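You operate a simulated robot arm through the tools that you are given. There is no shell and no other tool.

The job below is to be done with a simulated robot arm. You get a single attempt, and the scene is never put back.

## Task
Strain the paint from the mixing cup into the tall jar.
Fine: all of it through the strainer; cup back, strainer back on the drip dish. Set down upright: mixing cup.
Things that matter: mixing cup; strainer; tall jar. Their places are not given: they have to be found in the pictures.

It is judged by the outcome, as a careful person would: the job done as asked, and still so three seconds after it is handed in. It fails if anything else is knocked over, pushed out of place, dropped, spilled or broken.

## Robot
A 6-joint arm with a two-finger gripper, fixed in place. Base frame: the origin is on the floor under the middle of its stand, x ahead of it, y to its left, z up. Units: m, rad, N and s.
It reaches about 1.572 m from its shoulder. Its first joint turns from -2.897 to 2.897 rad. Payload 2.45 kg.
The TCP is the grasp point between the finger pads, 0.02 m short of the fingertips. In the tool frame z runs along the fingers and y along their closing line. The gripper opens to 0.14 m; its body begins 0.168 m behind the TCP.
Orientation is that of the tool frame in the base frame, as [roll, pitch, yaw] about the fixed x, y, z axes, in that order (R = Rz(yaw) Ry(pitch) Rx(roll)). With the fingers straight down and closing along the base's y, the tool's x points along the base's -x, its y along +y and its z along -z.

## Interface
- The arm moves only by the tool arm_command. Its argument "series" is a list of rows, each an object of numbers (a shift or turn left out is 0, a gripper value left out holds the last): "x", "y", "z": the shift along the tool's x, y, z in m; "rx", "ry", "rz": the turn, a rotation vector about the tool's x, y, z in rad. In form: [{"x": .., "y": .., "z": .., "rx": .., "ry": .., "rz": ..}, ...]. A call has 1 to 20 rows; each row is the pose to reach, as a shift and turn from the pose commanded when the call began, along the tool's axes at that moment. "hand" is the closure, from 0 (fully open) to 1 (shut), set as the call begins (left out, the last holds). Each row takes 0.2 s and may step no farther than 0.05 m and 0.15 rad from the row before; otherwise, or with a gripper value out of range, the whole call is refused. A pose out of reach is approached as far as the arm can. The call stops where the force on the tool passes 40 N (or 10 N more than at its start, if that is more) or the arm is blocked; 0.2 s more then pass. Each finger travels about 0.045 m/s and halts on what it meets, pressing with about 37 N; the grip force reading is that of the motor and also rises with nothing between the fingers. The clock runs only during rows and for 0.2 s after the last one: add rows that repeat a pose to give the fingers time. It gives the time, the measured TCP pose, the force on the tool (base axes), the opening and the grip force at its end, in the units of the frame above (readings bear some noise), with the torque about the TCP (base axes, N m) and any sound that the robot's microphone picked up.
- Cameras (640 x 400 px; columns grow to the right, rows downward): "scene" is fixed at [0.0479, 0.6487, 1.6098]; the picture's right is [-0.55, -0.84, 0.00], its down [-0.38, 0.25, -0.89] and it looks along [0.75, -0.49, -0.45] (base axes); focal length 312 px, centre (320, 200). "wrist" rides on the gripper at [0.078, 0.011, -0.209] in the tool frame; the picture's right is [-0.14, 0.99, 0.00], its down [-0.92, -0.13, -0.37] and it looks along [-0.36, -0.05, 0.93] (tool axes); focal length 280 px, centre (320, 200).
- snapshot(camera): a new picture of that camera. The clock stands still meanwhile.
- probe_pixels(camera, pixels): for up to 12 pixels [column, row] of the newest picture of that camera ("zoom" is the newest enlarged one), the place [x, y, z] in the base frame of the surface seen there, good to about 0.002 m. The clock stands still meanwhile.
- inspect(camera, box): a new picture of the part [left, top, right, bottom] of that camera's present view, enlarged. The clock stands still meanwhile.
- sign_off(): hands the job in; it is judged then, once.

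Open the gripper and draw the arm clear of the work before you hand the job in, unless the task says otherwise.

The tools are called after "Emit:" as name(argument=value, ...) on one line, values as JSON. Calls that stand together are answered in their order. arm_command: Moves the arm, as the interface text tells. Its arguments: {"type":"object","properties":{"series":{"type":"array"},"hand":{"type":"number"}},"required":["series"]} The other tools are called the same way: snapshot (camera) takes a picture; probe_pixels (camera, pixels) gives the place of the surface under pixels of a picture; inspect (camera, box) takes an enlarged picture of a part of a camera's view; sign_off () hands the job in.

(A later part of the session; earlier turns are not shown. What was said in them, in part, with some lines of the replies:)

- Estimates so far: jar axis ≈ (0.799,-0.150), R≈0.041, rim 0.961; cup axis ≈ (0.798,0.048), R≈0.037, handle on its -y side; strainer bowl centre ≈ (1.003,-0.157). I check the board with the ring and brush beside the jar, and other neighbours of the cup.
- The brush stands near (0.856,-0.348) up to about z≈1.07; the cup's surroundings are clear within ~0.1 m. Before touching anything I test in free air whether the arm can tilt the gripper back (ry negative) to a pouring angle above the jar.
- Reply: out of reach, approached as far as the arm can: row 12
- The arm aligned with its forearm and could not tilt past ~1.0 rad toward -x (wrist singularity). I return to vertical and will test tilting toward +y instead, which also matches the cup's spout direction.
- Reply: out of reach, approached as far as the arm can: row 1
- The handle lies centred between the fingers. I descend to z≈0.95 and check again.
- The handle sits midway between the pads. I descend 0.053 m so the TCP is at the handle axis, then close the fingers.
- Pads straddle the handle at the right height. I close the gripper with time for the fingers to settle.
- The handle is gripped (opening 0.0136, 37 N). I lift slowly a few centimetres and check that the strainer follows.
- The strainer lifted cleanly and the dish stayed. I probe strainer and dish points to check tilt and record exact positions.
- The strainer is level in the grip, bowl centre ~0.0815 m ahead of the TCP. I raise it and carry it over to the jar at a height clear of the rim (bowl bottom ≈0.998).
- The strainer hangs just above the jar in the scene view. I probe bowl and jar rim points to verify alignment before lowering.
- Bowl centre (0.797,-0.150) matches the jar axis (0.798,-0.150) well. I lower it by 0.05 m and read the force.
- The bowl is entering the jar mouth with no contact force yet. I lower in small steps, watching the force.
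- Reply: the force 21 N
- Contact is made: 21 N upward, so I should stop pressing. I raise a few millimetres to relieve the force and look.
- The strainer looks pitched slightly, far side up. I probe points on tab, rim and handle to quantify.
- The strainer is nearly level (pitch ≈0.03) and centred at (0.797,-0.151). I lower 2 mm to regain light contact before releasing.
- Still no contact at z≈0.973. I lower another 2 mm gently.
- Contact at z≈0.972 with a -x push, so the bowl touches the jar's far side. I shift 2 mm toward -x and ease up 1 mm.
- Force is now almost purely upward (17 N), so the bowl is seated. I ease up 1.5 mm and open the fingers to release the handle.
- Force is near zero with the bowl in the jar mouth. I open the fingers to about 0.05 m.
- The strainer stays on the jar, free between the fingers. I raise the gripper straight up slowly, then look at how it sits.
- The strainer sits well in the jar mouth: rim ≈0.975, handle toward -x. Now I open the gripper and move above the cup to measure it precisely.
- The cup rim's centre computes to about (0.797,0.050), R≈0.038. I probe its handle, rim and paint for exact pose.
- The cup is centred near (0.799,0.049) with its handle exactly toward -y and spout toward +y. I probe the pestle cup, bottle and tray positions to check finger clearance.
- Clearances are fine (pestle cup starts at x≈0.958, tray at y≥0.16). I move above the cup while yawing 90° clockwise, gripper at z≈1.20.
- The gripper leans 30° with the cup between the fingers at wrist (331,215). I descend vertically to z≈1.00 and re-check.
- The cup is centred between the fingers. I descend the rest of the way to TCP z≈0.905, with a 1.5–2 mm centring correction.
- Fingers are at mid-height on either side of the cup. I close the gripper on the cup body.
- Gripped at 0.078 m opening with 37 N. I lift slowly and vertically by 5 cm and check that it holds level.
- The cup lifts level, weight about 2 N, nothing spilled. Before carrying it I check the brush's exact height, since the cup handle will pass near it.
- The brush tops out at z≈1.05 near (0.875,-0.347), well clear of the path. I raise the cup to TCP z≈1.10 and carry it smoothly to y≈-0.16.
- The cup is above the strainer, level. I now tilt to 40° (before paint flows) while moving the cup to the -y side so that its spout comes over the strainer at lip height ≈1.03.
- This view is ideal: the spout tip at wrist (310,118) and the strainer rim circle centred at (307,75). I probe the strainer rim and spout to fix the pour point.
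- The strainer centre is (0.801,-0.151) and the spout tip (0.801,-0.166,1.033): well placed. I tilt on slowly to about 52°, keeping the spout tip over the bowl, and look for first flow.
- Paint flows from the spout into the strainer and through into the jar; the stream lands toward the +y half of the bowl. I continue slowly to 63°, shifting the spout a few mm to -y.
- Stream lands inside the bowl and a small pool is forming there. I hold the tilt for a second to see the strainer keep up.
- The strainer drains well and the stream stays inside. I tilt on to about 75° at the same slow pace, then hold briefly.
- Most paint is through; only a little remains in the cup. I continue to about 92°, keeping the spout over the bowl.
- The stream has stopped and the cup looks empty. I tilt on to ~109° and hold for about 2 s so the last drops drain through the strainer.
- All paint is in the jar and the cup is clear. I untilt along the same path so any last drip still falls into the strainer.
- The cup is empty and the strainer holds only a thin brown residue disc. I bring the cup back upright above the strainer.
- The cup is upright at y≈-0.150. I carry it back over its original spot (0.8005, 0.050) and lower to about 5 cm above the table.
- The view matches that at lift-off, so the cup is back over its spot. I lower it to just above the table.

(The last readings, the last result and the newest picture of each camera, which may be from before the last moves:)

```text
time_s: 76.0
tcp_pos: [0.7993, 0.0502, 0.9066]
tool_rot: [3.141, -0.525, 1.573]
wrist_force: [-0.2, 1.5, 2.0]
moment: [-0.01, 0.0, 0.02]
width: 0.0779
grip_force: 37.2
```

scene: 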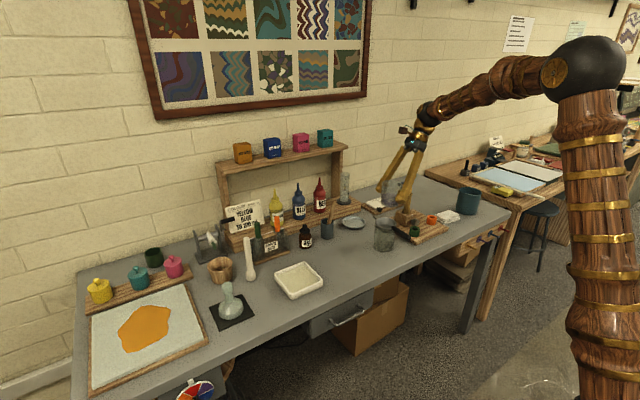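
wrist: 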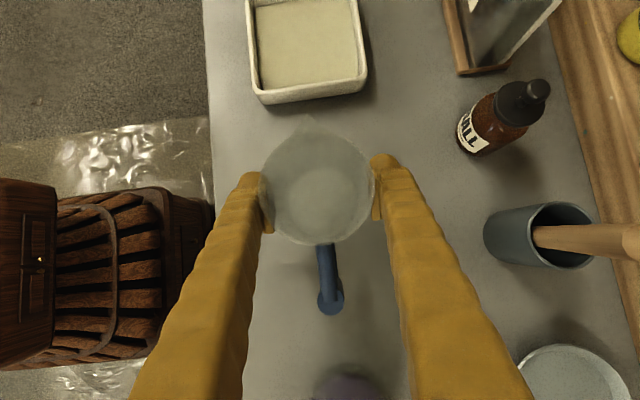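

Light contact appears (2 N up). I lower another millimetre to be sure it stands on the table.

Emit:
arm_command(series=[{"x": -0.0003, "z": 0.0004}, {"x": -0.0005, "z": 0.0009}, {"x": -0.0005, "z": 0.0009}])

Emit:
inspect(camera="scene", box=[310, 200, 400, 280])

```text
time_s: 76.8
tcp_pos: [0.8001, 0.0502, 0.9049]
tool_rot: [3.141, -0.523, 1.573]
wrist_force: [2.5, 1.0, 10.4]
moment: [-0.26, -0.14, 0.09]
width: 0.0778
grip_force: 36.6
```

```text
5.00 times, centred on (355, 240) of scene
```

zoom: 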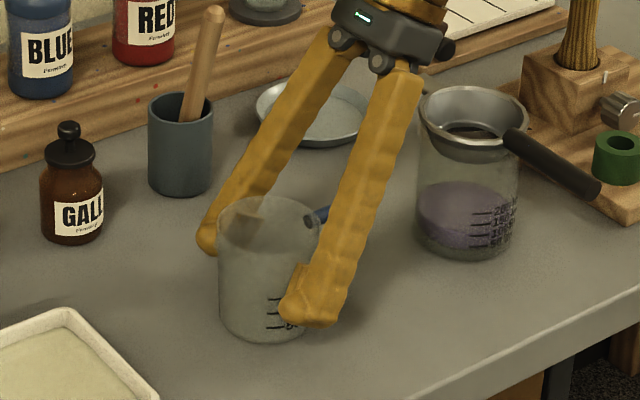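

The cup stands on the table (10 N). I ease off half a millimetre and open the fingers to 0.112 m.

Emit:
arm_command(series=[{"x": 0.0003, "z": -0.0005}, {"x": 0.0003, "z": -0.0005}])

Emit:
arm_command(series=[{"z": 0.0}, {"z": 0.0}, {"z": 0.0}, {"z": 0.0}, {"z": 0.0}], hand=0.2)

Emit:
snapshot(camera="wrist")

Emit:
inspect(camera="scene", box=[310, 200, 400, 280])

```text
time_s: 77.4
tcp_pos: [0.7993, 0.0513, 0.9067]
tool_rot: [-3.14, -0.524, 1.572]
wrist_force: [-0.2, 2.2, 3.6]
moment: [-0.08, -0.01, -0.03]
width: 0.0779
grip_force: 37.2
```

```text
time_s: 78.6
tcp_pos: [0.8002, 0.0508, 0.9063]
tool_rot: [-3.141, -0.524, 1.572]
wrist_force: [-0.1, -0.2, 0.5]
moment: [0.01, 0.02, 0.02]
width: 0.1121
grip_force: 0.1
```

```text
taken
```

wrist: 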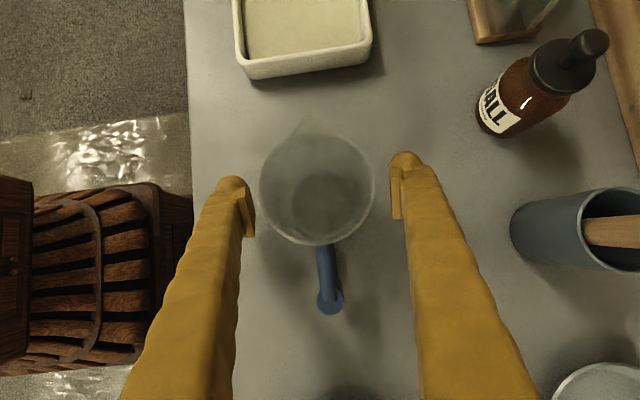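

```text
5.00 times, centred on (355, 240) of scene
```

zoom: 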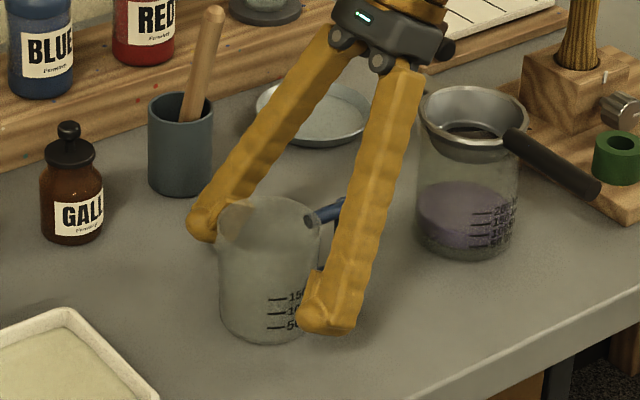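

The cup stands upright on its old spot, free of the fingers. I rise vertically to z≈1.20 and bring the gripper back to vertical and base yaw.

Emit:
arm_command(series=[{"x": 0.01, "z": -0.0173}, {"x": 0.03, "z": -0.052}, {"x": 0.05, "z": -0.0866}, {"x": 0.072, "z": -0.1247}, {"x": 0.095, "z": -0.1645}, {"x": 0.118, "z": -0.2044}, {"x": 0.1475, "z": -0.2473}, {"x": 0.1475, "z": -0.2555}])

Emit:
arm_command(series=[{"ry": -0.131}, {"ry": -0.262}, {"ry": -0.393}, {"ry": -0.5236}, {"ry": -0.5236}])

Emit:
arm_command(series=[{"rz": -0.143}, {"rz": -0.286}, {"rz": -0.429}, {"rz": -0.572}, {"rz": -0.715}, {"rz": -0.858}, {"rz": -1.0}, {"rz": -1.143}, {"rz": -1.286}, {"rz": -1.43}, {"rz": -1.571}, {"rz": -1.571}])

Emit:
snapshot(camera="wrist")

Emit:
inspect(camera="scene", box=[310, 200, 430, 280])

```text
refused: row 7 steps farther than a row can; nothing moved
```

```text
time_s: 79.8
tcp_pos: [0.7992, 0.051, 0.9071]
tool_rot: [-3.141, 0.002, 1.572]
wrist_force: [0.7, -0.6, -0.3]
moment: [-0.02, 0.01, -0.01]
width: 0.1121
grip_force: 0.1
```

```text
time_s: 82.4
tcp_pos: [0.8001, 0.0509, 0.9054]
tool_rot: [3.141, 0.001, -3.138]
wrist_force: [0.4, 0.4, -0.3]
moment: [-0.01, -0.01, -0.03]
width: 0.1121
grip_force: 0.0
```

```text
taken
```

wrist: 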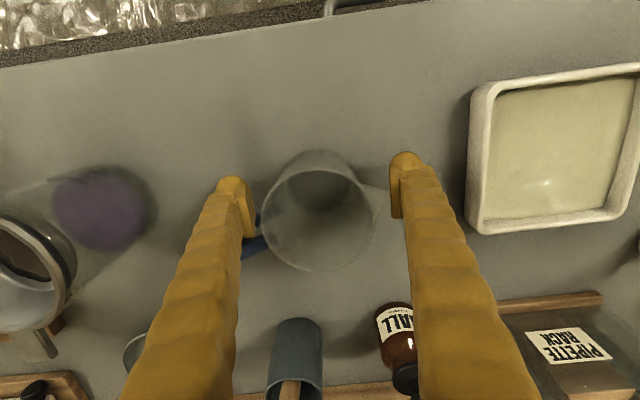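

```text
5.00 times, centred on (370, 240) of scene
```

zoom: 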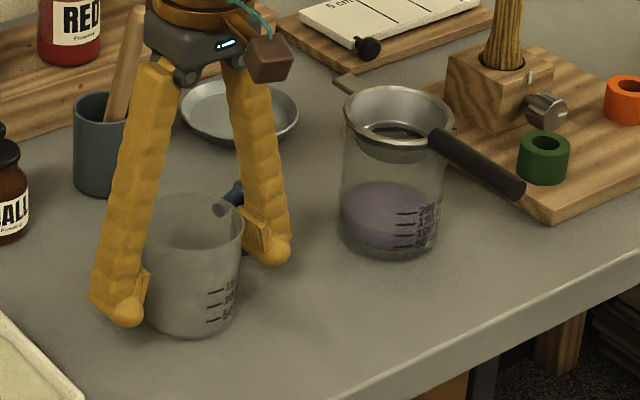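

My lift row was refused while the following turns ran, so the gripper turned around the cup in place and a finger seems to have swung the handle (blue, wrist (255,245)). The cup still stands upright; I probe its present pose before doing anything.

Emit:
probe_pixels(camera="wrist", pixels=[[253, 247], [258, 222], [246, 252], [264, 238], [318, 268], [375, 215], [266, 210], [320, 210], [380, 190]])

Emit:
inspect(camera="wrist", box=[200, 130, 420, 290])

Emit:
inspect(camera="scene", box=[325, 215, 385, 275])

```text
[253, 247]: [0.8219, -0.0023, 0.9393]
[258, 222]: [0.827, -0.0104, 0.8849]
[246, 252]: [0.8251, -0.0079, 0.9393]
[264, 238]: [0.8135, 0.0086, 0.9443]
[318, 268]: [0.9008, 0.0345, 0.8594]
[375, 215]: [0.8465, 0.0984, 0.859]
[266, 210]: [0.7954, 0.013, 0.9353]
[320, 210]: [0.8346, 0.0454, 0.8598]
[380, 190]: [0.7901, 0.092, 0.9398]
```

```text
2.50 times, centred on (310, 210) of wrist
```

zoom: 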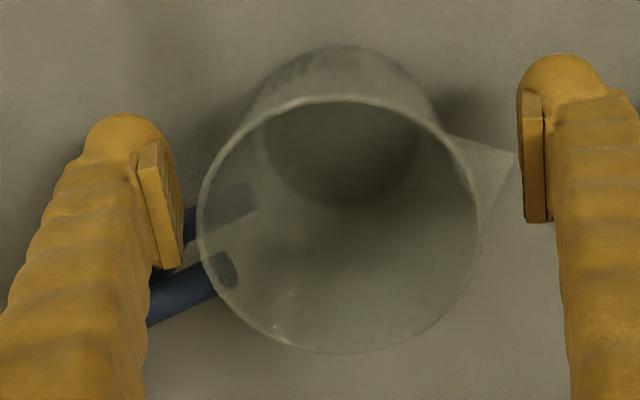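

```text
6.67 times, centred on (355, 245) of scene
```

zoom: 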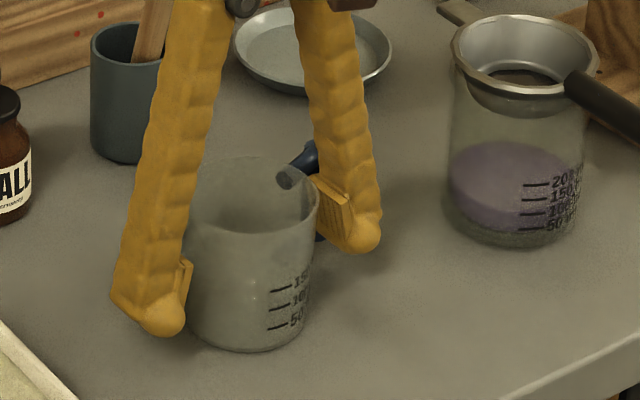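

The cup is still at (0.802,0.050), only turned about 23° counter-clockwise. I turn the gripper back clockwise 90° (away from handle and spout), so that I can grip the body and undo the turn.

Emit:
arm_command(series=[{"rz": 0.143}, {"rz": 0.286}, {"rz": 0.429}, {"rz": 0.572}, {"rz": 0.715}, {"rz": 0.858}, {"rz": 1.0}, {"rz": 1.143}, {"rz": 1.286}, {"rz": 1.43}, {"rz": 1.571}, {"rz": 1.571}])

Emit:
snapshot(camera="wrist")

Emit:
inspect(camera="scene", box=[325, 215, 385, 275])

```text
time_s: 85.0
tcp_pos: [0.8005, 0.0509, 0.905]
tool_rot: [3.142, 0.0, 1.572]
wrist_force: [-0.3, 1.2, 0.7]
moment: [0.01, -0.01, -0.01]
width: 0.1121
grip_force: 0.0
```

```text
taken
```

wrist: 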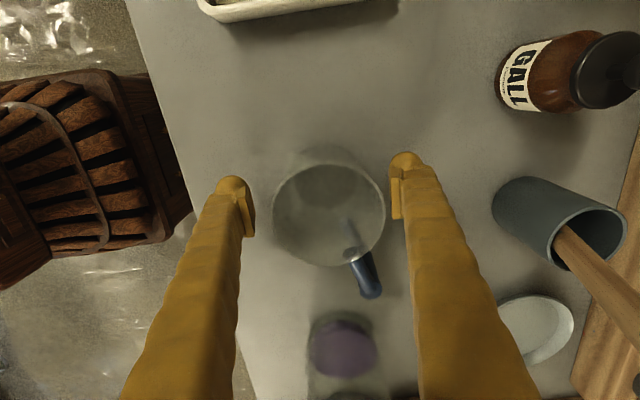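

```text
6.67 times, centred on (355, 245) of scene
```

zoom: 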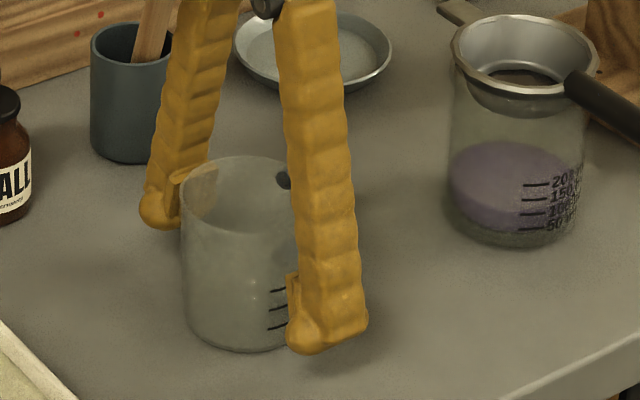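

The gripper is clear on ±x and the cup handle points to wrist (370,293). I probe the handle to get the exact turn.

Emit:
probe_pixels(camera="wrist", pixels=[[371, 292], [365, 280], [358, 262], [352, 256], [376, 293], [362, 292], [274, 210], [384, 210], [330, 268]])

```text
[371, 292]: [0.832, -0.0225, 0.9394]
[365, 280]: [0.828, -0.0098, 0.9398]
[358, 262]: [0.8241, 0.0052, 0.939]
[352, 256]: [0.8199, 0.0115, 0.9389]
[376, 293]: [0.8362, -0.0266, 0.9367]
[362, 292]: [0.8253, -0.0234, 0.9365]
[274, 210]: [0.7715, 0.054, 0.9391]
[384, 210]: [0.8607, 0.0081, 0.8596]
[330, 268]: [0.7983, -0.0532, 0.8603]
```

The handle is turned about 21° from -y. I close the gripper on the cup body (which also recentres it).

Emit:
arm_command(series=[{"z": 0.0}, {"z": 0.0}, {"z": 0.0}, {"z": 0.0}, {"z": 0.0}, {"z": 0.0}], hand=1.0)

Emit:
snapshot(camera="wrist")

```text
time_s: 86.4
tcp_pos: [0.8008, 0.051, 0.9056]
tool_rot: [-3.14, -0.001, 1.572]
wrist_force: [-0.5, 0.4, 3.0]
moment: [-0.01, -0.02, -0.04]
width: 0.0819
grip_force: 36.8
```

```text
taken
```

wrist: 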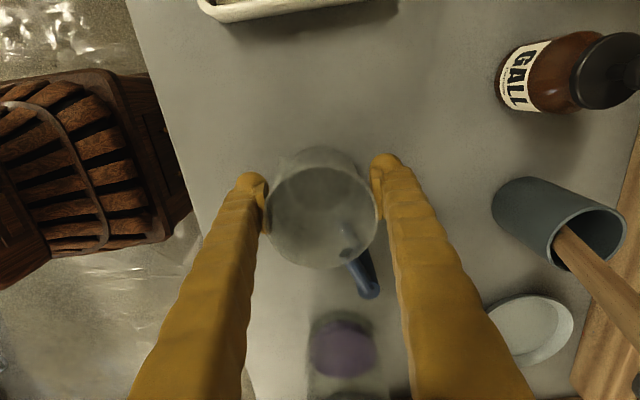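

The cup is held at 0.082 m opening. I lift it 3 mm, turn it clockwise 0.37 rad, and lower again.

Emit:
arm_command(series=[{"z": -0.002}, {"z": -0.004}, {"z": -0.004, "rz": 0.09}, {"z": -0.004, "rz": 0.18}, {"z": -0.004, "rz": 0.28}, {"z": -0.004, "rz": 0.37}, {"z": -0.004, "rz": 0.37}])

Emit:
snapshot(camera="wrist")

Emit:
inspect(camera="scene", box=[325, 215, 385, 275])

```text
time_s: 88.0
tcp_pos: [0.7993, 0.0504, 0.9104]
tool_rot: [3.14, 0.001, 1.203]
wrist_force: [-0.1, 0.4, 0.0]
moment: [0.02, -0.01, 0.04]
width: 0.0819
grip_force: 37.3
```

```text
taken
```

wrist: 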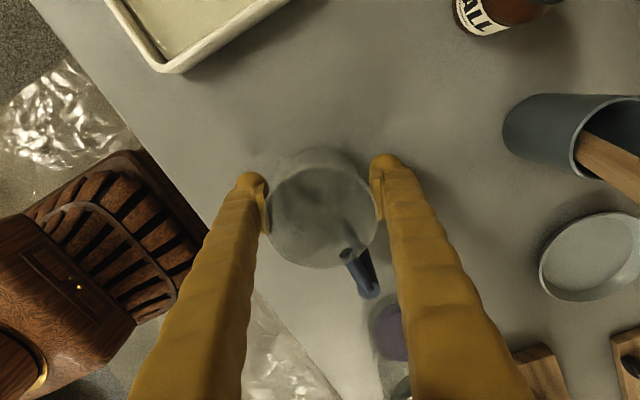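

```text
6.67 times, centred on (355, 245) of scene
```

zoom: 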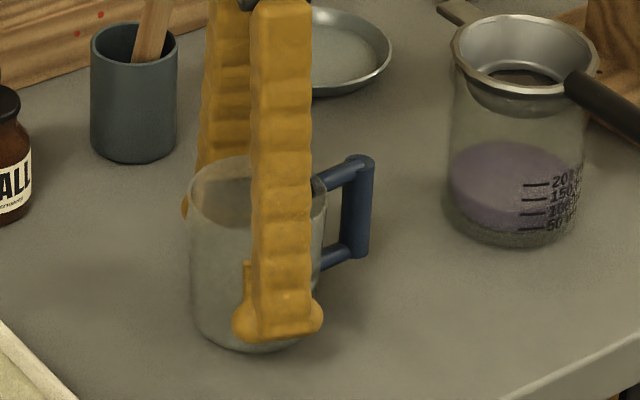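

The handle looks back toward -y in the scene view. I probe it to confirm before lowering.

Emit:
probe_pixels(camera="wrist", pixels=[[369, 292], [362, 277], [352, 258], [347, 252], [375, 288]])

Emit:
probe_pixels(camera="zoom", pixels=[[358, 215], [360, 162], [335, 178], [325, 185], [360, 250]])

```text
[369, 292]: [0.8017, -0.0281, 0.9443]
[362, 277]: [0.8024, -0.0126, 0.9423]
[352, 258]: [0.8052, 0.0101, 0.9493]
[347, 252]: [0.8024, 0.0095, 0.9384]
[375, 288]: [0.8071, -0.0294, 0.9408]
```

```text
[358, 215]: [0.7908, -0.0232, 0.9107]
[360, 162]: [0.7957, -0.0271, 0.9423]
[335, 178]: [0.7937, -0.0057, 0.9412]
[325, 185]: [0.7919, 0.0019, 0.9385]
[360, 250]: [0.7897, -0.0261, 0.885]
```

The handle again points along -y at x≈0.80. I lower the cup back to the table and check contact.

Emit:
arm_command(series=[{"z": 0.002}, {"z": 0.0035}, {"z": 0.004}, {"z": 0.004}])

```text
time_s: 89.0
tcp_pos: [0.7999, 0.0502, 0.9063]
tool_rot: [-3.141, 0.001, 1.202]
wrist_force: [-0.5, -0.5, 7.5]
moment: [-0.09, 0.07, -0.05]
width: 0.0815
grip_force: 37.0
```

The cup is on the table (7.5 N up). I open the fingers to 0.112 m and look.

Emit:
arm_command(series=[{"z": -0.0003}, {"z": -0.0003}, {"z": -0.0003}, {"z": -0.0003}, {"z": -0.0003}], hand=0.2)

Emit:
snapshot(camera="wrist")

Emit:
inspect(camera="scene", box=[310, 200, 400, 280])

```text
time_s: 90.2
tcp_pos: [0.7988, 0.0506, 0.9067]
tool_rot: [3.141, -0.001, 1.202]
wrist_force: [0.2, 0.1, 0.3]
moment: [0.0, 0.03, -0.02]
width: 0.112
grip_force: 0.1
```

```text
taken
```

wrist: 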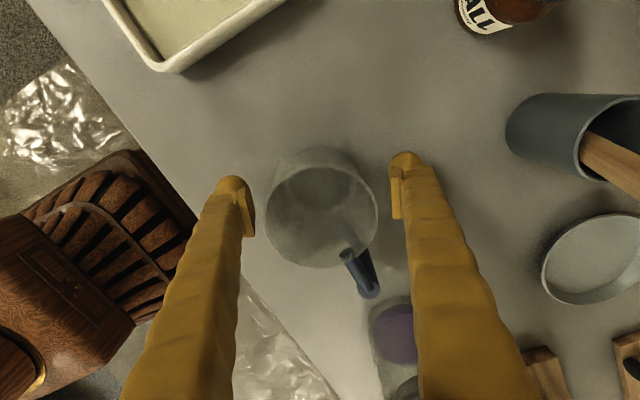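

```text
5.00 times, centred on (355, 240) of scene
```

zoom: 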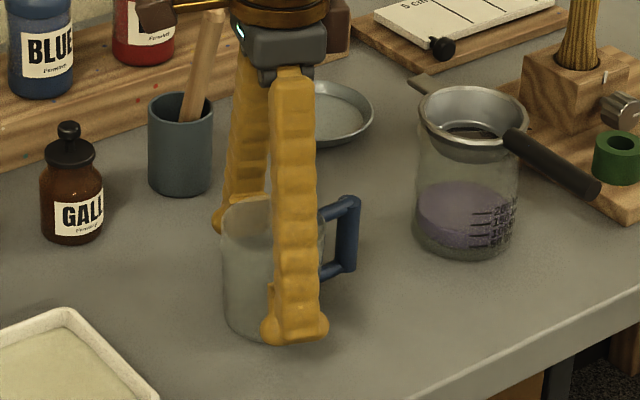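

The fingers are free of the cup, which stands as originally. I rise straight up only (gripper is vertical), and wait for the result before turning.

Emit:
arm_command(series=[{"z": -0.015}, {"z": -0.035}, {"z": -0.065}, {"z": -0.105}, {"z": -0.145}, {"z": -0.185}, {"z": -0.225}, {"z": -0.265}, {"z": -0.295}, {"z": -0.295}])

```text
time_s: 92.4
tcp_pos: [0.8013, 0.0489, 1.1995]
tool_rot: [-3.141, 0.001, 1.203]
wrist_force: [0.4, 0.0, 0.1]
moment: [-0.01, -0.04, 0.01]
width: 0.1121
grip_force: 0.1
```

The arm is clear at z≈1.20. Now I turn back by 1.94 rad to the base yaw and take pictures.

Emit:
arm_command(series=[{"rz": -0.14}, {"rz": -0.28}, {"rz": -0.42}, {"rz": -0.56}, {"rz": -0.7}, {"rz": -0.84}, {"rz": -0.98}, {"rz": -1.12}, {"rz": -1.26}, {"rz": -1.4}, {"rz": -1.54}, {"rz": -1.68}, {"rz": -1.82}, {"rz": -1.94}, {"rz": -1.94}])

Emit:
snapshot(camera="wrist")

Emit:
inspect(camera="scene", box=[310, 195, 430, 280])

```text
time_s: 95.6
tcp_pos: [0.7996, 0.0512, 1.2009]
tool_rot: [-3.141, -0.001, -3.141]
wrist_force: [0.4, 0.8, 0.5]
moment: [0.01, -0.01, 0.02]
width: 0.112
grip_force: 0.1
```

```text
taken
```

wrist: 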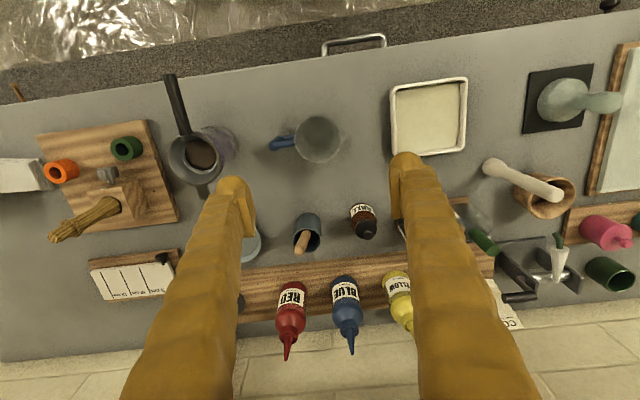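

```text
4.71 times, centred on (370, 238) of scene
```

zoom: 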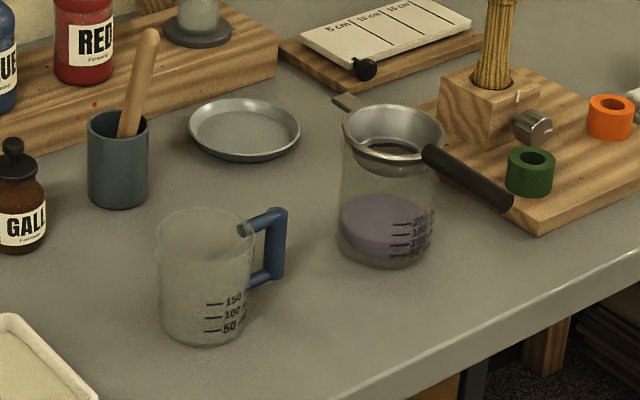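

The cup stands properly on its spot with the handle toward -y. I move above the strainer handle and partly close the fingers.

Emit:
arm_command(series=[{"x": 0.0166, "y": -0.0335, "z": 0.002}, {"x": 0.0332, "y": -0.067, "z": 0.004}, {"x": 0.0498, "y": -0.1, "z": 0.006}, {"x": 0.0664, "y": -0.134, "z": 0.008}, {"x": 0.083, "y": -0.1675, "z": 0.01}, {"x": 0.0996, "y": -0.201, "z": 0.01}, {"x": 0.0996, "y": -0.201, "z": 0.01}], hand=0.57)

Emit:
inspect(camera="wrist", box=[260, 90, 400, 270])

Emit:
inspect(camera="scene", box=[360, 200, 430, 260])

```text
time_s: 97.2
tcp_pos: [0.7012, -0.1512, 1.1915]
tool_rot: [-3.141, 0.001, -3.14]
wrist_force: [-0.6, 0.7, 0.3]
moment: [-0.02, 0.07, 0.02]
width: 0.06
grip_force: 0.1
```

```text
2.22 times, centred on (330, 180) of wrist
```

zoom: 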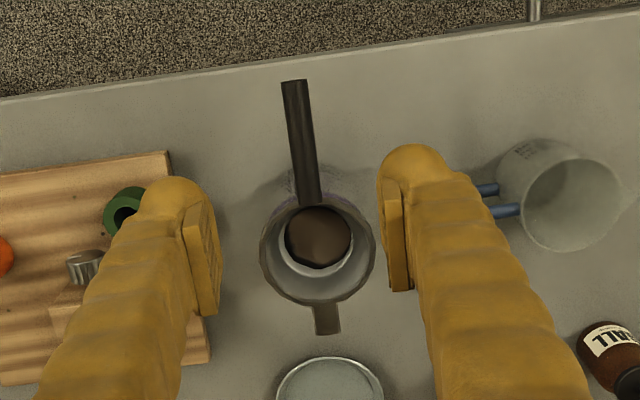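

```text
6.67 times, centred on (395, 230) of scene
```

zoom: 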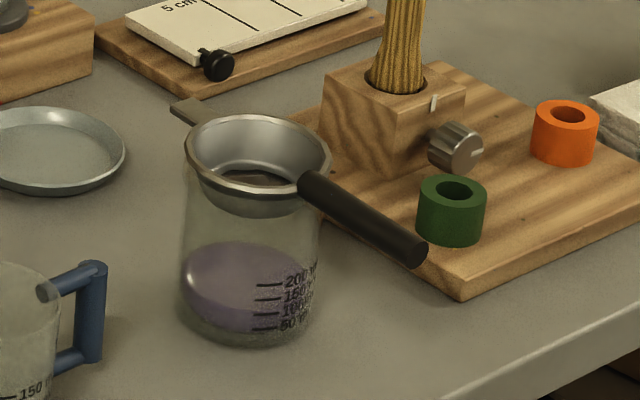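

The strainer holds only the caught brown residue. I probe the handle line and bowl rim for the grasp.

Emit:
probe_pixels(camera="zoom", pixels=[[325, 183], [350, 205], [375, 225], [400, 242], [420, 255], [195, 150], [260, 120], [325, 150], [180, 108], [250, 192], [410, 250], [265, 180]])

Emit:
inspect(camera="wrist", box=[280, 110, 380, 260])

Emit:
probe_pixels(camera="zoom", pixels=[[270, 55], [282, 120], [290, 180], [300, 225], [205, 320], [405, 320], [305, 400], [310, 300], [325, 395], [275, 85], [286, 150], [280, 260]])

```text
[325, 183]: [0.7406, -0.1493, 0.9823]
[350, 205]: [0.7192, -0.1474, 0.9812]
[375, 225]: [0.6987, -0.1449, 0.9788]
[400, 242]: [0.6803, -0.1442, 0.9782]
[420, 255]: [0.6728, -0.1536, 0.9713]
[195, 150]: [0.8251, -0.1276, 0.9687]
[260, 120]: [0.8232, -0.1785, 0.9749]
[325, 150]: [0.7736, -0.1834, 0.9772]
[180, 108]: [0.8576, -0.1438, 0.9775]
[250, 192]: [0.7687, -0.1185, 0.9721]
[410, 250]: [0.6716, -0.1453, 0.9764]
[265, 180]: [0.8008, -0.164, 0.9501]
```

```text
2.67 times, centred on (330, 185) of wrist
```

zoom: 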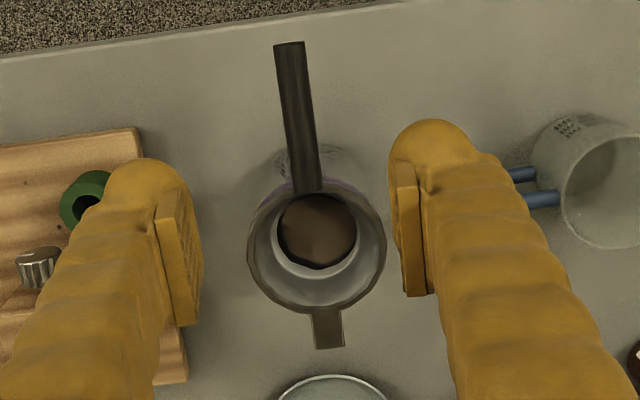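

```text
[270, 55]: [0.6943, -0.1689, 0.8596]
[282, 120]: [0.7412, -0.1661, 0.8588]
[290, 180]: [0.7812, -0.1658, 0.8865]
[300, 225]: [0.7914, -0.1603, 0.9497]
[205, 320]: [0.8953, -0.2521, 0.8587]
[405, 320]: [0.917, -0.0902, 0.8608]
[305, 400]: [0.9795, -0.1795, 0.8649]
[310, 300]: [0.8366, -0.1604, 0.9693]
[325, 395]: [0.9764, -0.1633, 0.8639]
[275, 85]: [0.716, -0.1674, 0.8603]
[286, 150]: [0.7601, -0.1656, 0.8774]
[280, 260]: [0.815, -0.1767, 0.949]
```

I missed the handle with some of those pixels; it runs from zoom (290,45) to (308,190). I probe its centre line again.

Emit:
probe_pixels(camera="zoom", pixels=[[291, 55], [295, 90], [299, 125], [303, 155], [306, 180], [249, 245], [385, 240], [318, 310], [328, 340], [281, 90], [310, 90]])

```text
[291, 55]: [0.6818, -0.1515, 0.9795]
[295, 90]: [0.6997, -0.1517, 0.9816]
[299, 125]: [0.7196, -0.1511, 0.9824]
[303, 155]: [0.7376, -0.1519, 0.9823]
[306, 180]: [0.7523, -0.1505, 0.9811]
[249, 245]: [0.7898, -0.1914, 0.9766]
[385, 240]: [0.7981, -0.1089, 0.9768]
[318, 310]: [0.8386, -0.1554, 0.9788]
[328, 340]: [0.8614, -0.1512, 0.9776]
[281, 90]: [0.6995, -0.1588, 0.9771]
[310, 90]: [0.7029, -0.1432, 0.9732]
```

The handle centre is y≈-0.1515, axis z≈0.975 at x≈0.72. I descend to z≈1.03 over x≈0.7215 and verify.

Emit:
arm_command(series=[{"x": -0.01, "y": -0.0005, "z": 0.035}, {"x": -0.021, "y": -0.0008, "z": 0.07}, {"x": -0.021, "y": -0.0008, "z": 0.105}, {"x": -0.021, "y": -0.0008, "z": 0.135}, {"x": -0.021, "y": -0.0008, "z": 0.161}, {"x": -0.021, "y": -0.0008, "z": 0.161}])

Emit:
inspect(camera="wrist", box=[240, 60, 440, 220])

Emit:
inspect(camera="scene", box=[350, 185, 430, 255])

```text
time_s: 98.6
tcp_pos: [0.7216, -0.1512, 1.0271]
tool_rot: [3.141, 0.0, -3.141]
wrist_force: [0.1, 0.2, 0.1]
moment: [0.04, -0.03, 0.0]
width: 0.0602
grip_force: 0.1
```

```text
2.50 times, centred on (340, 140) of wrist
```

zoom: 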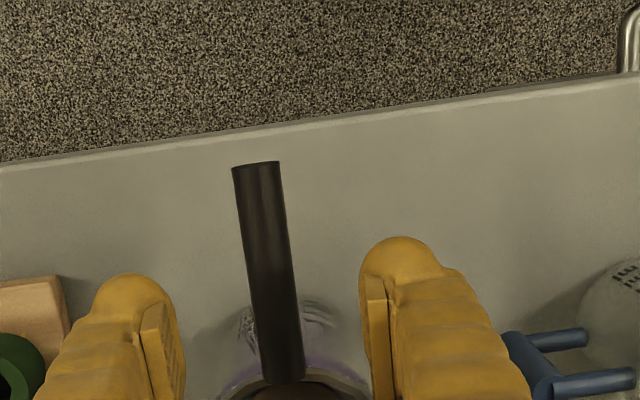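

```text
5.71 times, centred on (390, 220) of scene
```

zoom: 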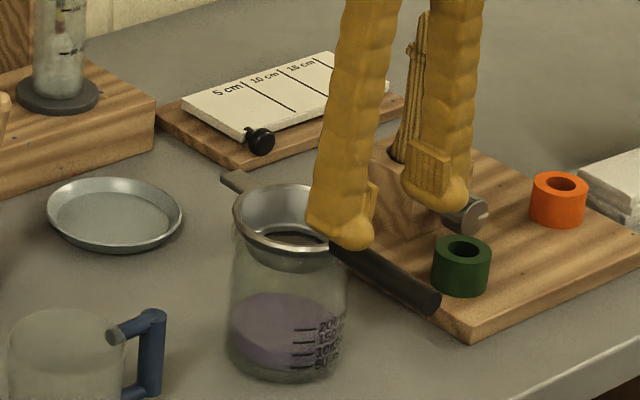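

The handle is centred between the pads. I descend the last 5 cm to its axis.

Emit:
arm_command(series=[{"z": 0.02}, {"z": 0.04}, {"z": 0.053}, {"z": 0.053}])

Emit:
inspect(camera="scene", box=[350, 185, 430, 255])

Emit:
inspect(camera="wrist", box=[240, 60, 440, 220])

```text
time_s: 99.6
tcp_pos: [0.7211, -0.151, 0.9766]
tool_rot: [3.141, 0.001, -3.14]
wrist_force: [0.2, 0.8, 0.5]
moment: [-0.01, 0.01, 0.04]
width: 0.06
grip_force: 0.1
```

```text
5.71 times, centred on (390, 220) of scene
```

zoom: 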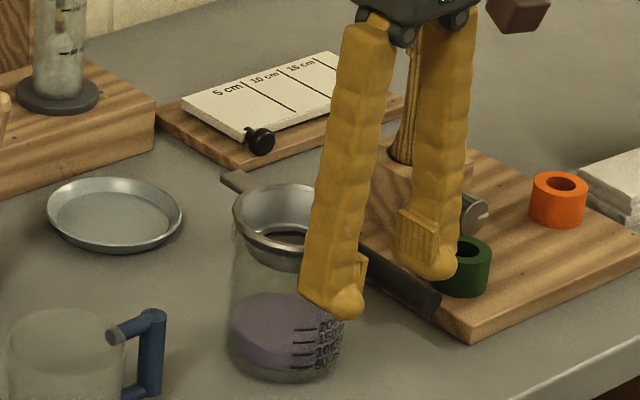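

```text
2.50 times, centred on (340, 140) of wrist
```

zoom: 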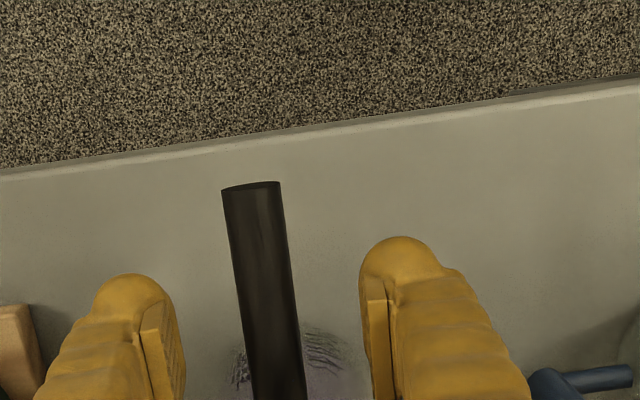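

The pads straddle the handle. I close the gripper on it.

Emit:
arm_command(series=[{"z": 0.0}, {"z": 0.0}, {"z": 0.0}, {"z": 0.0}, {"z": 0.0}, {"z": 0.0}], hand=1.0)

Emit:
inspect(camera="scene", box=[350, 185, 430, 255])

```text
time_s: 101.0
tcp_pos: [0.7225, -0.1512, 0.9754]
tool_rot: [-3.141, 0.0, -3.139]
wrist_force: [-1.3, 0.7, 0.8]
moment: [0.02, -0.05, 0.08]
width: 0.0136
grip_force: 37.3
```

```text
5.71 times, centred on (390, 220) of scene
```

zoom: 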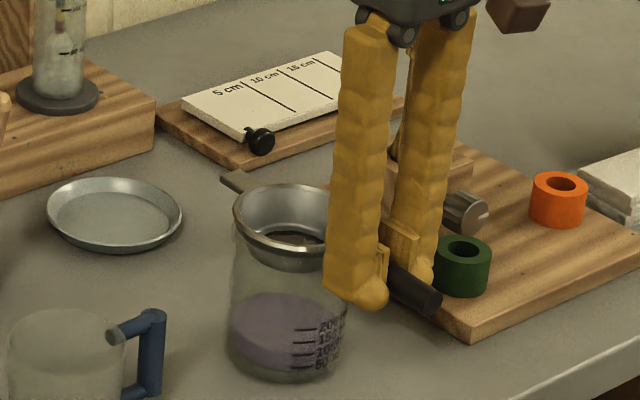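

Handle gripped (0.0136). I lift slowly in small steps and check that the jar stays put.

Emit:
arm_command(series=[{"z": -0.004}, {"z": -0.008}, {"z": -0.014}, {"z": -0.02}, {"z": -0.02}])

Emit:
inspect(camera="scene", box=[350, 185, 430, 255])

```text
time_s: 102.2
tcp_pos: [0.7205, -0.15, 0.9973]
tool_rot: [-3.141, -0.002, -3.14]
wrist_force: [0.2, -0.5, -1.4]
moment: [-0.01, 0.04, 0.0]
width: 0.0139
grip_force: 36.9
```

```text
5.71 times, centred on (390, 220) of scene
```

zoom: 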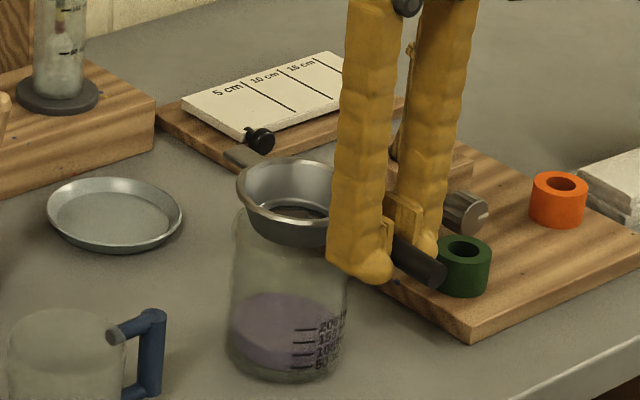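

The strainer comes free and the jar stays. I raise it clear of the rim and hold 3 s over the jar so any drips fall in.

Emit:
arm_command(series=[{"z": -0.01}, {"z": -0.02}, {"z": -0.03}, {"z": -0.038}, {"z": -0.038}, {"z": -0.038}, {"z": -0.038}, {"z": -0.038}, {"z": -0.038}, {"z": -0.038}, {"z": -0.038}, {"z": -0.038}, {"z": -0.038}, {"z": -0.038}, {"z": -0.038}, {"z": -0.038}, {"z": -0.038}, {"z": -0.038}])

Emit:
inspect(camera="scene", box=[350, 185, 430, 255])

Emit:
snapshot(camera="wrist")

Emit:
probe_pixels(camera="wrist", pixels=[[313, 147], [317, 190], [321, 230], [341, 322], [289, 272], [328, 312], [328, 262]])

```text
time_s: 106.0
tcp_pos: [0.7213, -0.1493, 1.0345]
tool_rot: [-3.141, -0.001, -3.14]
wrist_force: [-0.8, -0.1, -1.8]
moment: [0.04, 0.04, -0.02]
width: 0.0137
grip_force: 36.7
```

```text
5.71 times, centred on (390, 220) of scene
```

zoom: 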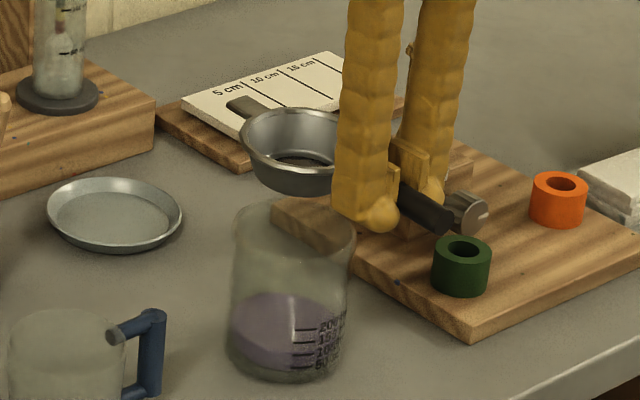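

```text
taken
```

wrist: 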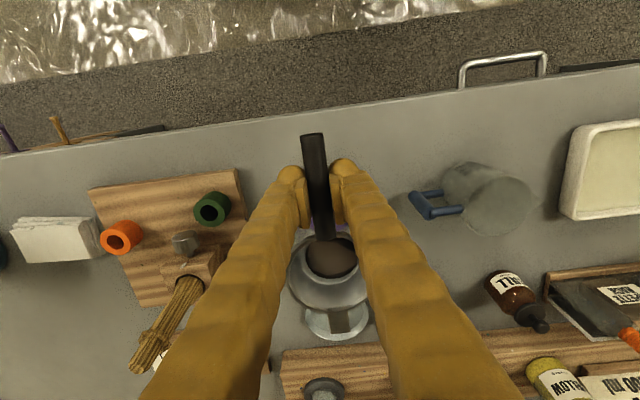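

```text
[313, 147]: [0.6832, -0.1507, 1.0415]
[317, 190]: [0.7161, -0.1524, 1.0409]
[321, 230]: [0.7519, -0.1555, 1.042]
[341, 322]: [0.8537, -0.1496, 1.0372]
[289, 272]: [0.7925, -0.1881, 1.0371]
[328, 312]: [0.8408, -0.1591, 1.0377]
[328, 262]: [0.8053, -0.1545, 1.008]
```

The strainer is level (rim ≈1.037) with no drips visible, bowl centre 0.0797 m ahead of the TCP. I carry it smoothly to above the drip dish.

Emit:
arm_command(series=[{"x": -0.01, "y": -0.0005}, {"x": -0.03, "y": -0.0015}, {"x": -0.055, "y": -0.003}, {"x": -0.085, "y": -0.0045}, {"x": -0.115, "y": -0.006}, {"x": -0.145, "y": -0.0075}, {"x": -0.17, "y": -0.009}, {"x": -0.19, "y": -0.01}, {"x": -0.2008, "y": -0.0105}, {"x": -0.2008, "y": -0.0105}, {"x": -0.2008, "y": -0.0105}])

Emit:
snapshot(camera="wrist")

Emit:
inspect(camera="scene", box=[320, 170, 420, 250])

Emit:
probe_pixels(camera="wrist", pixels=[[313, 147], [317, 190], [321, 230], [341, 322], [289, 272], [328, 312], [328, 262]])

```text
time_s: 108.4
tcp_pos: [0.9241, -0.161, 1.0354]
tool_rot: [3.141, 0.0, 3.141]
wrist_force: [0.7, -0.6, -0.7]
moment: [-0.01, 0.05, -0.01]
width: 0.0135
grip_force: 37.3
```

```text
taken
```

wrist: 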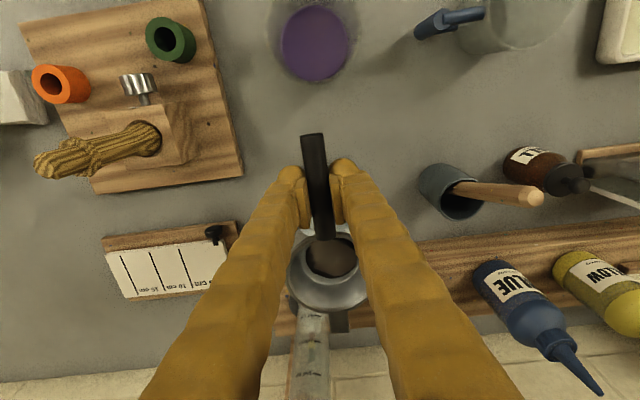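

```text
5.00 times, centred on (370, 210) of scene
```

zoom: 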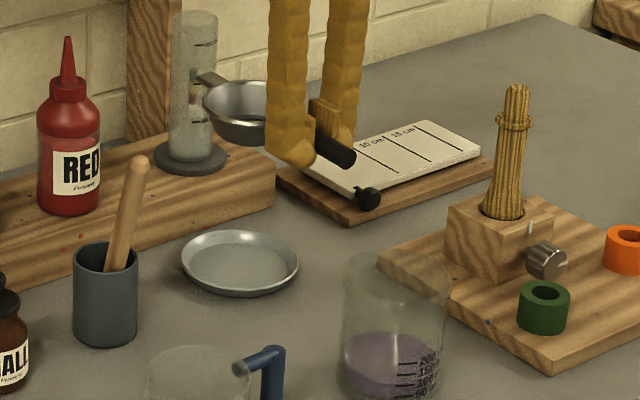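

```text
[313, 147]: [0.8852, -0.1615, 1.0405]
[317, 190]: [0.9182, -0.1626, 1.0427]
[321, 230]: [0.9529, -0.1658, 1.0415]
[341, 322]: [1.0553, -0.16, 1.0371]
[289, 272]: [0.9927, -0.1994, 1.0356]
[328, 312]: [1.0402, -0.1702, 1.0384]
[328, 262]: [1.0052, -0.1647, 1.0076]
```

The strainer hangs over the dish, still clean underneath. I probe the dish rim to confirm where it lies.

Emit:
probe_pixels(camera="zoom", pixels=[[183, 258], [297, 265], [240, 231], [215, 236], [270, 237], [200, 280], [280, 285], [240, 290], [240, 262]])

```text
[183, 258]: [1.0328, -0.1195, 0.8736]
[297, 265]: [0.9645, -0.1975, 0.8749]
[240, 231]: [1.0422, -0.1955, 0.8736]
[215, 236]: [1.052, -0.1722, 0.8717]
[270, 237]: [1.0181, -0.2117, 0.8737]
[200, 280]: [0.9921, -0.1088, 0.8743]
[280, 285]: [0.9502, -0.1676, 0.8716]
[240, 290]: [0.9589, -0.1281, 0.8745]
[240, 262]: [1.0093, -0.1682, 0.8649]
```

Bowl centre (1.001,-0.160) and dish centre (1.0015,-0.161) coincide. I lower by 0.12 m and check.

Emit:
arm_command(series=[{"z": 0.02}, {"z": 0.045}, {"z": 0.07}, {"z": 0.09}, {"z": 0.108}, {"z": 0.12}, {"z": 0.12}])

Emit:
inspect(camera="scene", box=[330, 185, 410, 245])

```text
time_s: 110.0
tcp_pos: [0.9212, -0.1625, 0.9133]
tool_rot: [-3.141, -0.002, -3.139]
wrist_force: [0.7, -0.1, -1.5]
moment: [-0.04, 0.04, -0.03]
width: 0.0133
grip_force: 37.3
```

```text
6.67 times, centred on (370, 215) of scene
```

zoom: 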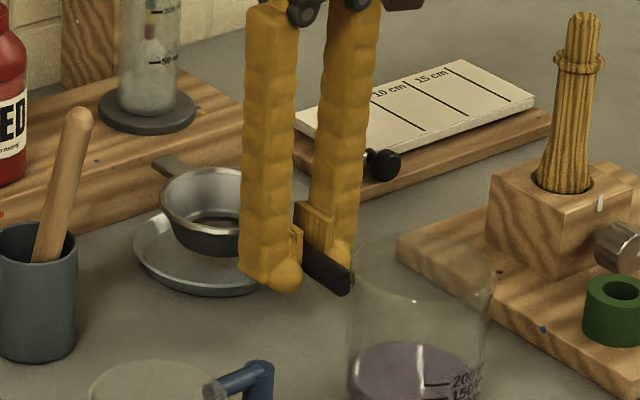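

The bowl is just above the dish floor. I lower 1.4 cm more, then creep.

Emit:
arm_command(series=[{"z": 0.006}, {"z": 0.011}, {"z": 0.014}, {"z": 0.014}])

```text
time_s: 111.0
tcp_pos: [0.9221, -0.1619, 0.9]
tool_rot: [3.141, 0.0, -3.141]
wrist_force: [0.6, 0.5, -1.1]
moment: [0.01, 0.09, 0.0]
width: 0.0134
grip_force: 37.2
```

No contact yet at z≈0.900. I creep down 3 mm.

Emit:
arm_command(series=[{"z": 0.001}, {"z": 0.002}, {"z": 0.003}, {"z": 0.003}])

```text
time_s: 112.0
tcp_pos: [0.9233, -0.1616, 0.8969]
tool_rot: [3.141, 0.0, -3.14]
wrist_force: [0.5, -0.5, -0.9]
moment: [-0.02, 0.06, -0.03]
width: 0.0133
grip_force: 37.4
```

Still free at 0.897. Another 2 mm in small steps.

Emit:
arm_command(series=[{"z": 0.001}, {"z": 0.002}, {"z": 0.002}])

```text
time_s: 112.8
tcp_pos: [0.9219, -0.1622, 0.8956]
tool_rot: [3.141, -0.001, -3.139]
wrist_force: [-3.1, -2.1, 15.3]
moment: [0.04, -0.63, -0.06]
width: 0.0132
grip_force: 37.0
```

Contact (15 N up): the bowl stands on the dish. I ease up 0.7 mm and look before opening.

Emit:
arm_command(series=[{"z": -0.0007}, {"z": -0.0007}])

Emit:
inspect(camera="scene", box=[330, 185, 410, 245])

Emit:
snapshot(camera="wrist")

Emit:
probe_pixels(camera="wrist", pixels=[[313, 147], [317, 190], [321, 230], [341, 322], [289, 272], [328, 312], [328, 262]])

```text
time_s: 113.4
tcp_pos: [0.9221, -0.1615, 0.8962]
tool_rot: [-3.14, -0.003, -3.14]
wrist_force: [-0.3, -1.5, 4.8]
moment: [-0.02, -0.18, -0.07]
width: 0.0131
grip_force: 37.1
```

```text
6.67 times, centred on (370, 215) of scene
```

zoom: 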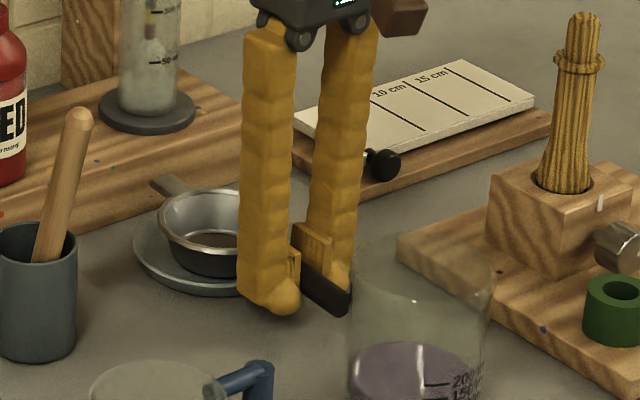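

```text
taken
```

wrist: 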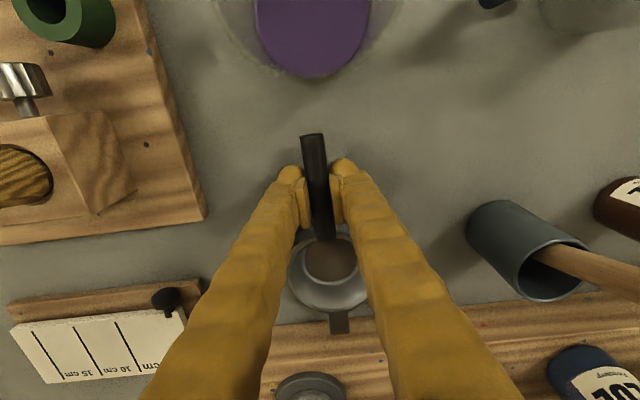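

```text
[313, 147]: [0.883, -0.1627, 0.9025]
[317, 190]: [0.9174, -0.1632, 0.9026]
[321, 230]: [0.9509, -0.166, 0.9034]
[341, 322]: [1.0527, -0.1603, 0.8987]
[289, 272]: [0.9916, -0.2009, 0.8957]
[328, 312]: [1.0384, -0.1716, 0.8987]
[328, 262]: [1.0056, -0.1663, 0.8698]
```

The strainer rests nearly level on the dish (rim 0.896–0.899). I open the fingers to 0.06 m.

Emit:
arm_command(series=[{"z": 0.0}, {"z": 0.0}, {"z": 0.0}, {"z": 0.0}, {"z": 0.0}], hand=0.57)

Emit:
inspect(camera="scene", box=[330, 185, 410, 245])

Emit:
inspect(camera="wrist", box=[240, 120, 400, 340])

```text
time_s: 114.6
tcp_pos: [0.9226, -0.1625, 0.8963]
tool_rot: [-3.14, -0.001, -3.14]
wrist_force: [-0.7, -0.6, 0.4]
moment: [0.01, -0.04, 0.01]
width: 0.06
grip_force: 0.1
```

```text
6.67 times, centred on (370, 215) of scene
```

zoom: 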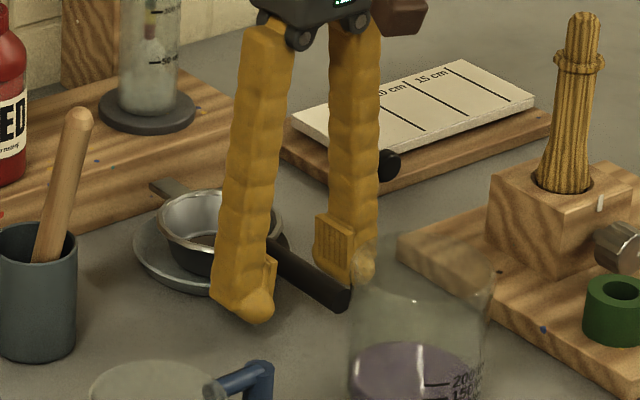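

```text
1.82 times, centred on (320, 230) of wrist
```

zoom: 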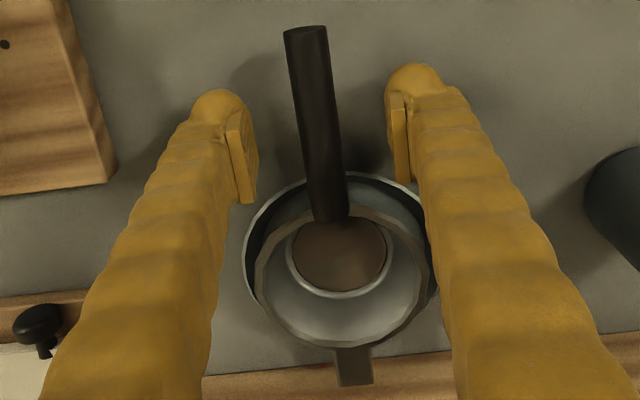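

The handle is free and the strainer sits in the dish. I rise straight up in a single checked move.

Emit:
arm_command(series=[{"z": -0.01}, {"z": -0.025}, {"z": -0.05}, {"z": -0.085}, {"z": -0.125}, {"z": -0.165}, {"z": -0.205}, {"z": -0.245}, {"z": -0.285}, {"z": -0.285}])

Emit:
snapshot(camera="wrist")

Emit:
inspect(camera="scene", box=[310, 180, 450, 270])

```text
time_s: 116.8
tcp_pos: [0.9206, -0.1607, 1.1827]
tool_rot: [3.141, -0.001, -3.141]
wrist_force: [0.4, -0.1, 0.4]
moment: [0.01, 0.02, 0.01]
width: 0.0602
grip_force: 0.1
```

```text
taken
```

wrist: 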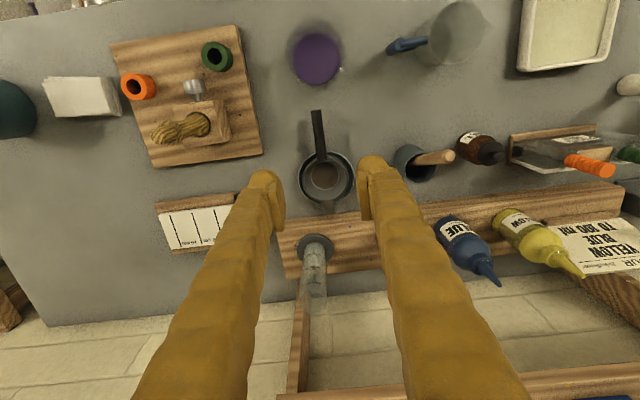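

```text
4.44 times, centred on (380, 225) of scene
```

zoom: 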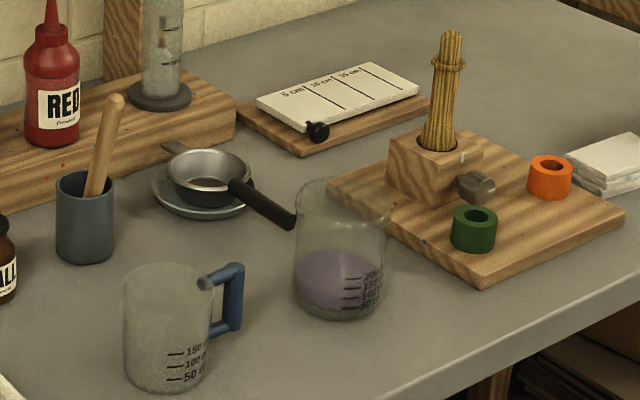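

Everything stands as it should: strainer on the dish, paint in the jar, cup upright. I withdraw the arm to its starting place and open the gripper.

Emit:
arm_command(series=[{"z": -0.04}, {"z": -0.08}, {"z": -0.12}, {"x": 0.035, "y": 0.02, "z": -0.12}, {"x": 0.07, "y": 0.04, "z": -0.12}, {"x": 0.105, "y": 0.06, "z": -0.12}, {"x": 0.14, "y": 0.08, "z": -0.12}, {"x": 0.175, "y": 0.1, "z": -0.12}, {"x": 0.21, "y": 0.12, "z": -0.12}, {"x": 0.245, "y": 0.14, "z": -0.12}, {"x": 0.28, "y": 0.16, "z": -0.12}, {"x": 0.28, "y": 0.16, "z": -0.12}], hand=0.0)

Emit:
snapshot(camera="scene")

Emit:
snapshot(camera="wrist")

Emit:
inspect(camera="wrist", box=[220, 160, 420, 300])

```text
time_s: 119.4
tcp_pos: [0.6414, 0.0009, 1.3038]
tool_rot: [3.142, 0.0, -3.14]
wrist_force: [-0.7, -0.1, 0.9]
moment: [0.01, 0.0, 0.04]
width: 0.1404
grip_force: 0.0
```

```text
taken
```

scene: 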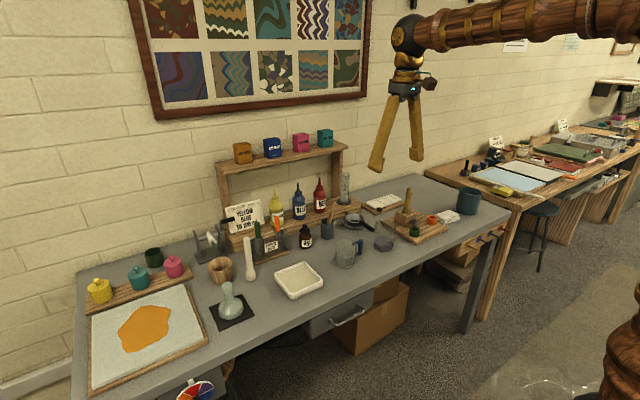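

```text
taken
```

wrist: 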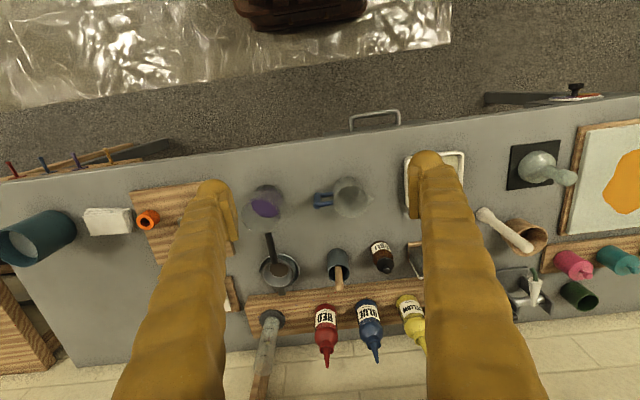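

```text
2.86 times, centred on (320, 230) of wrist
```

zoom: 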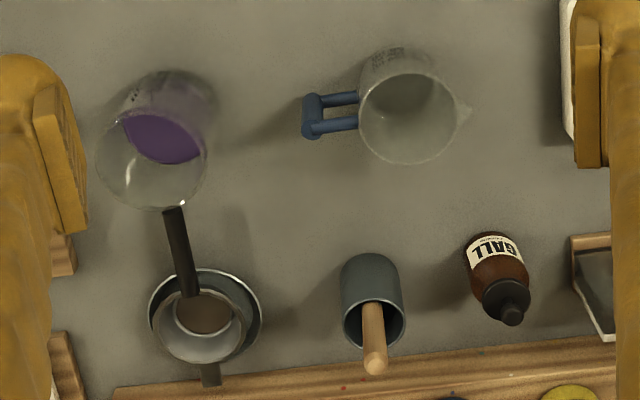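

The final view matches the first one, with paint now in the jar and the cup empty. One last close look for spills before handing in.

Emit:
inspect(camera="scene", box=[330, 200, 430, 275])

```text
5.33 times, centred on (380, 238) of scene
```

zoom: 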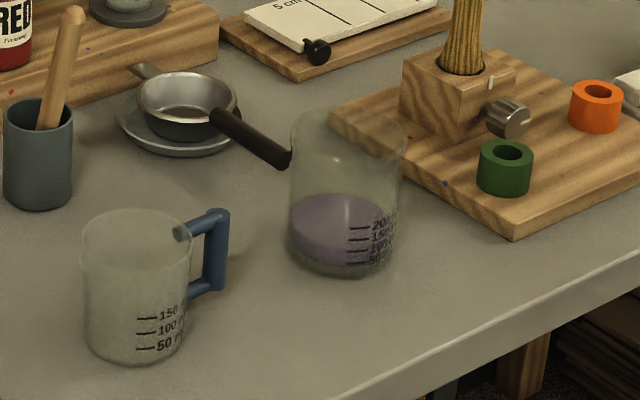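

There are no spills: the cup is empty and upright on its spot, the strainer is back on its dish, and the paint is in the jar. The gripper is open and clear, so I hand in the job.

Emit:
sign_off()

```text
The job is handed in.
```

The paint is strained into the tall jar and the job is handed in. All of it went through the strainer, with no spills visible in the final pictures.

- **Mixing cup:** empty and standing upright where it started, handle toward -y and spout toward +y as before.
- **Strainer:** back on the drip dish, holding only a thin brown residue it caught from the paint.
- **Tall jar:** not moved, now holding the paint.
- **Arm:** gripper open and back at its starting place, clear of the bench.

After I first set the cup down, my move to lift the arm clear was refused. The turns queued after it still ran, so a finger pushed the cup's handle around by about 21°. The empty cup stayed upright, and I gripped it again and turned it back. Nothing else on the bench appears to have moved.
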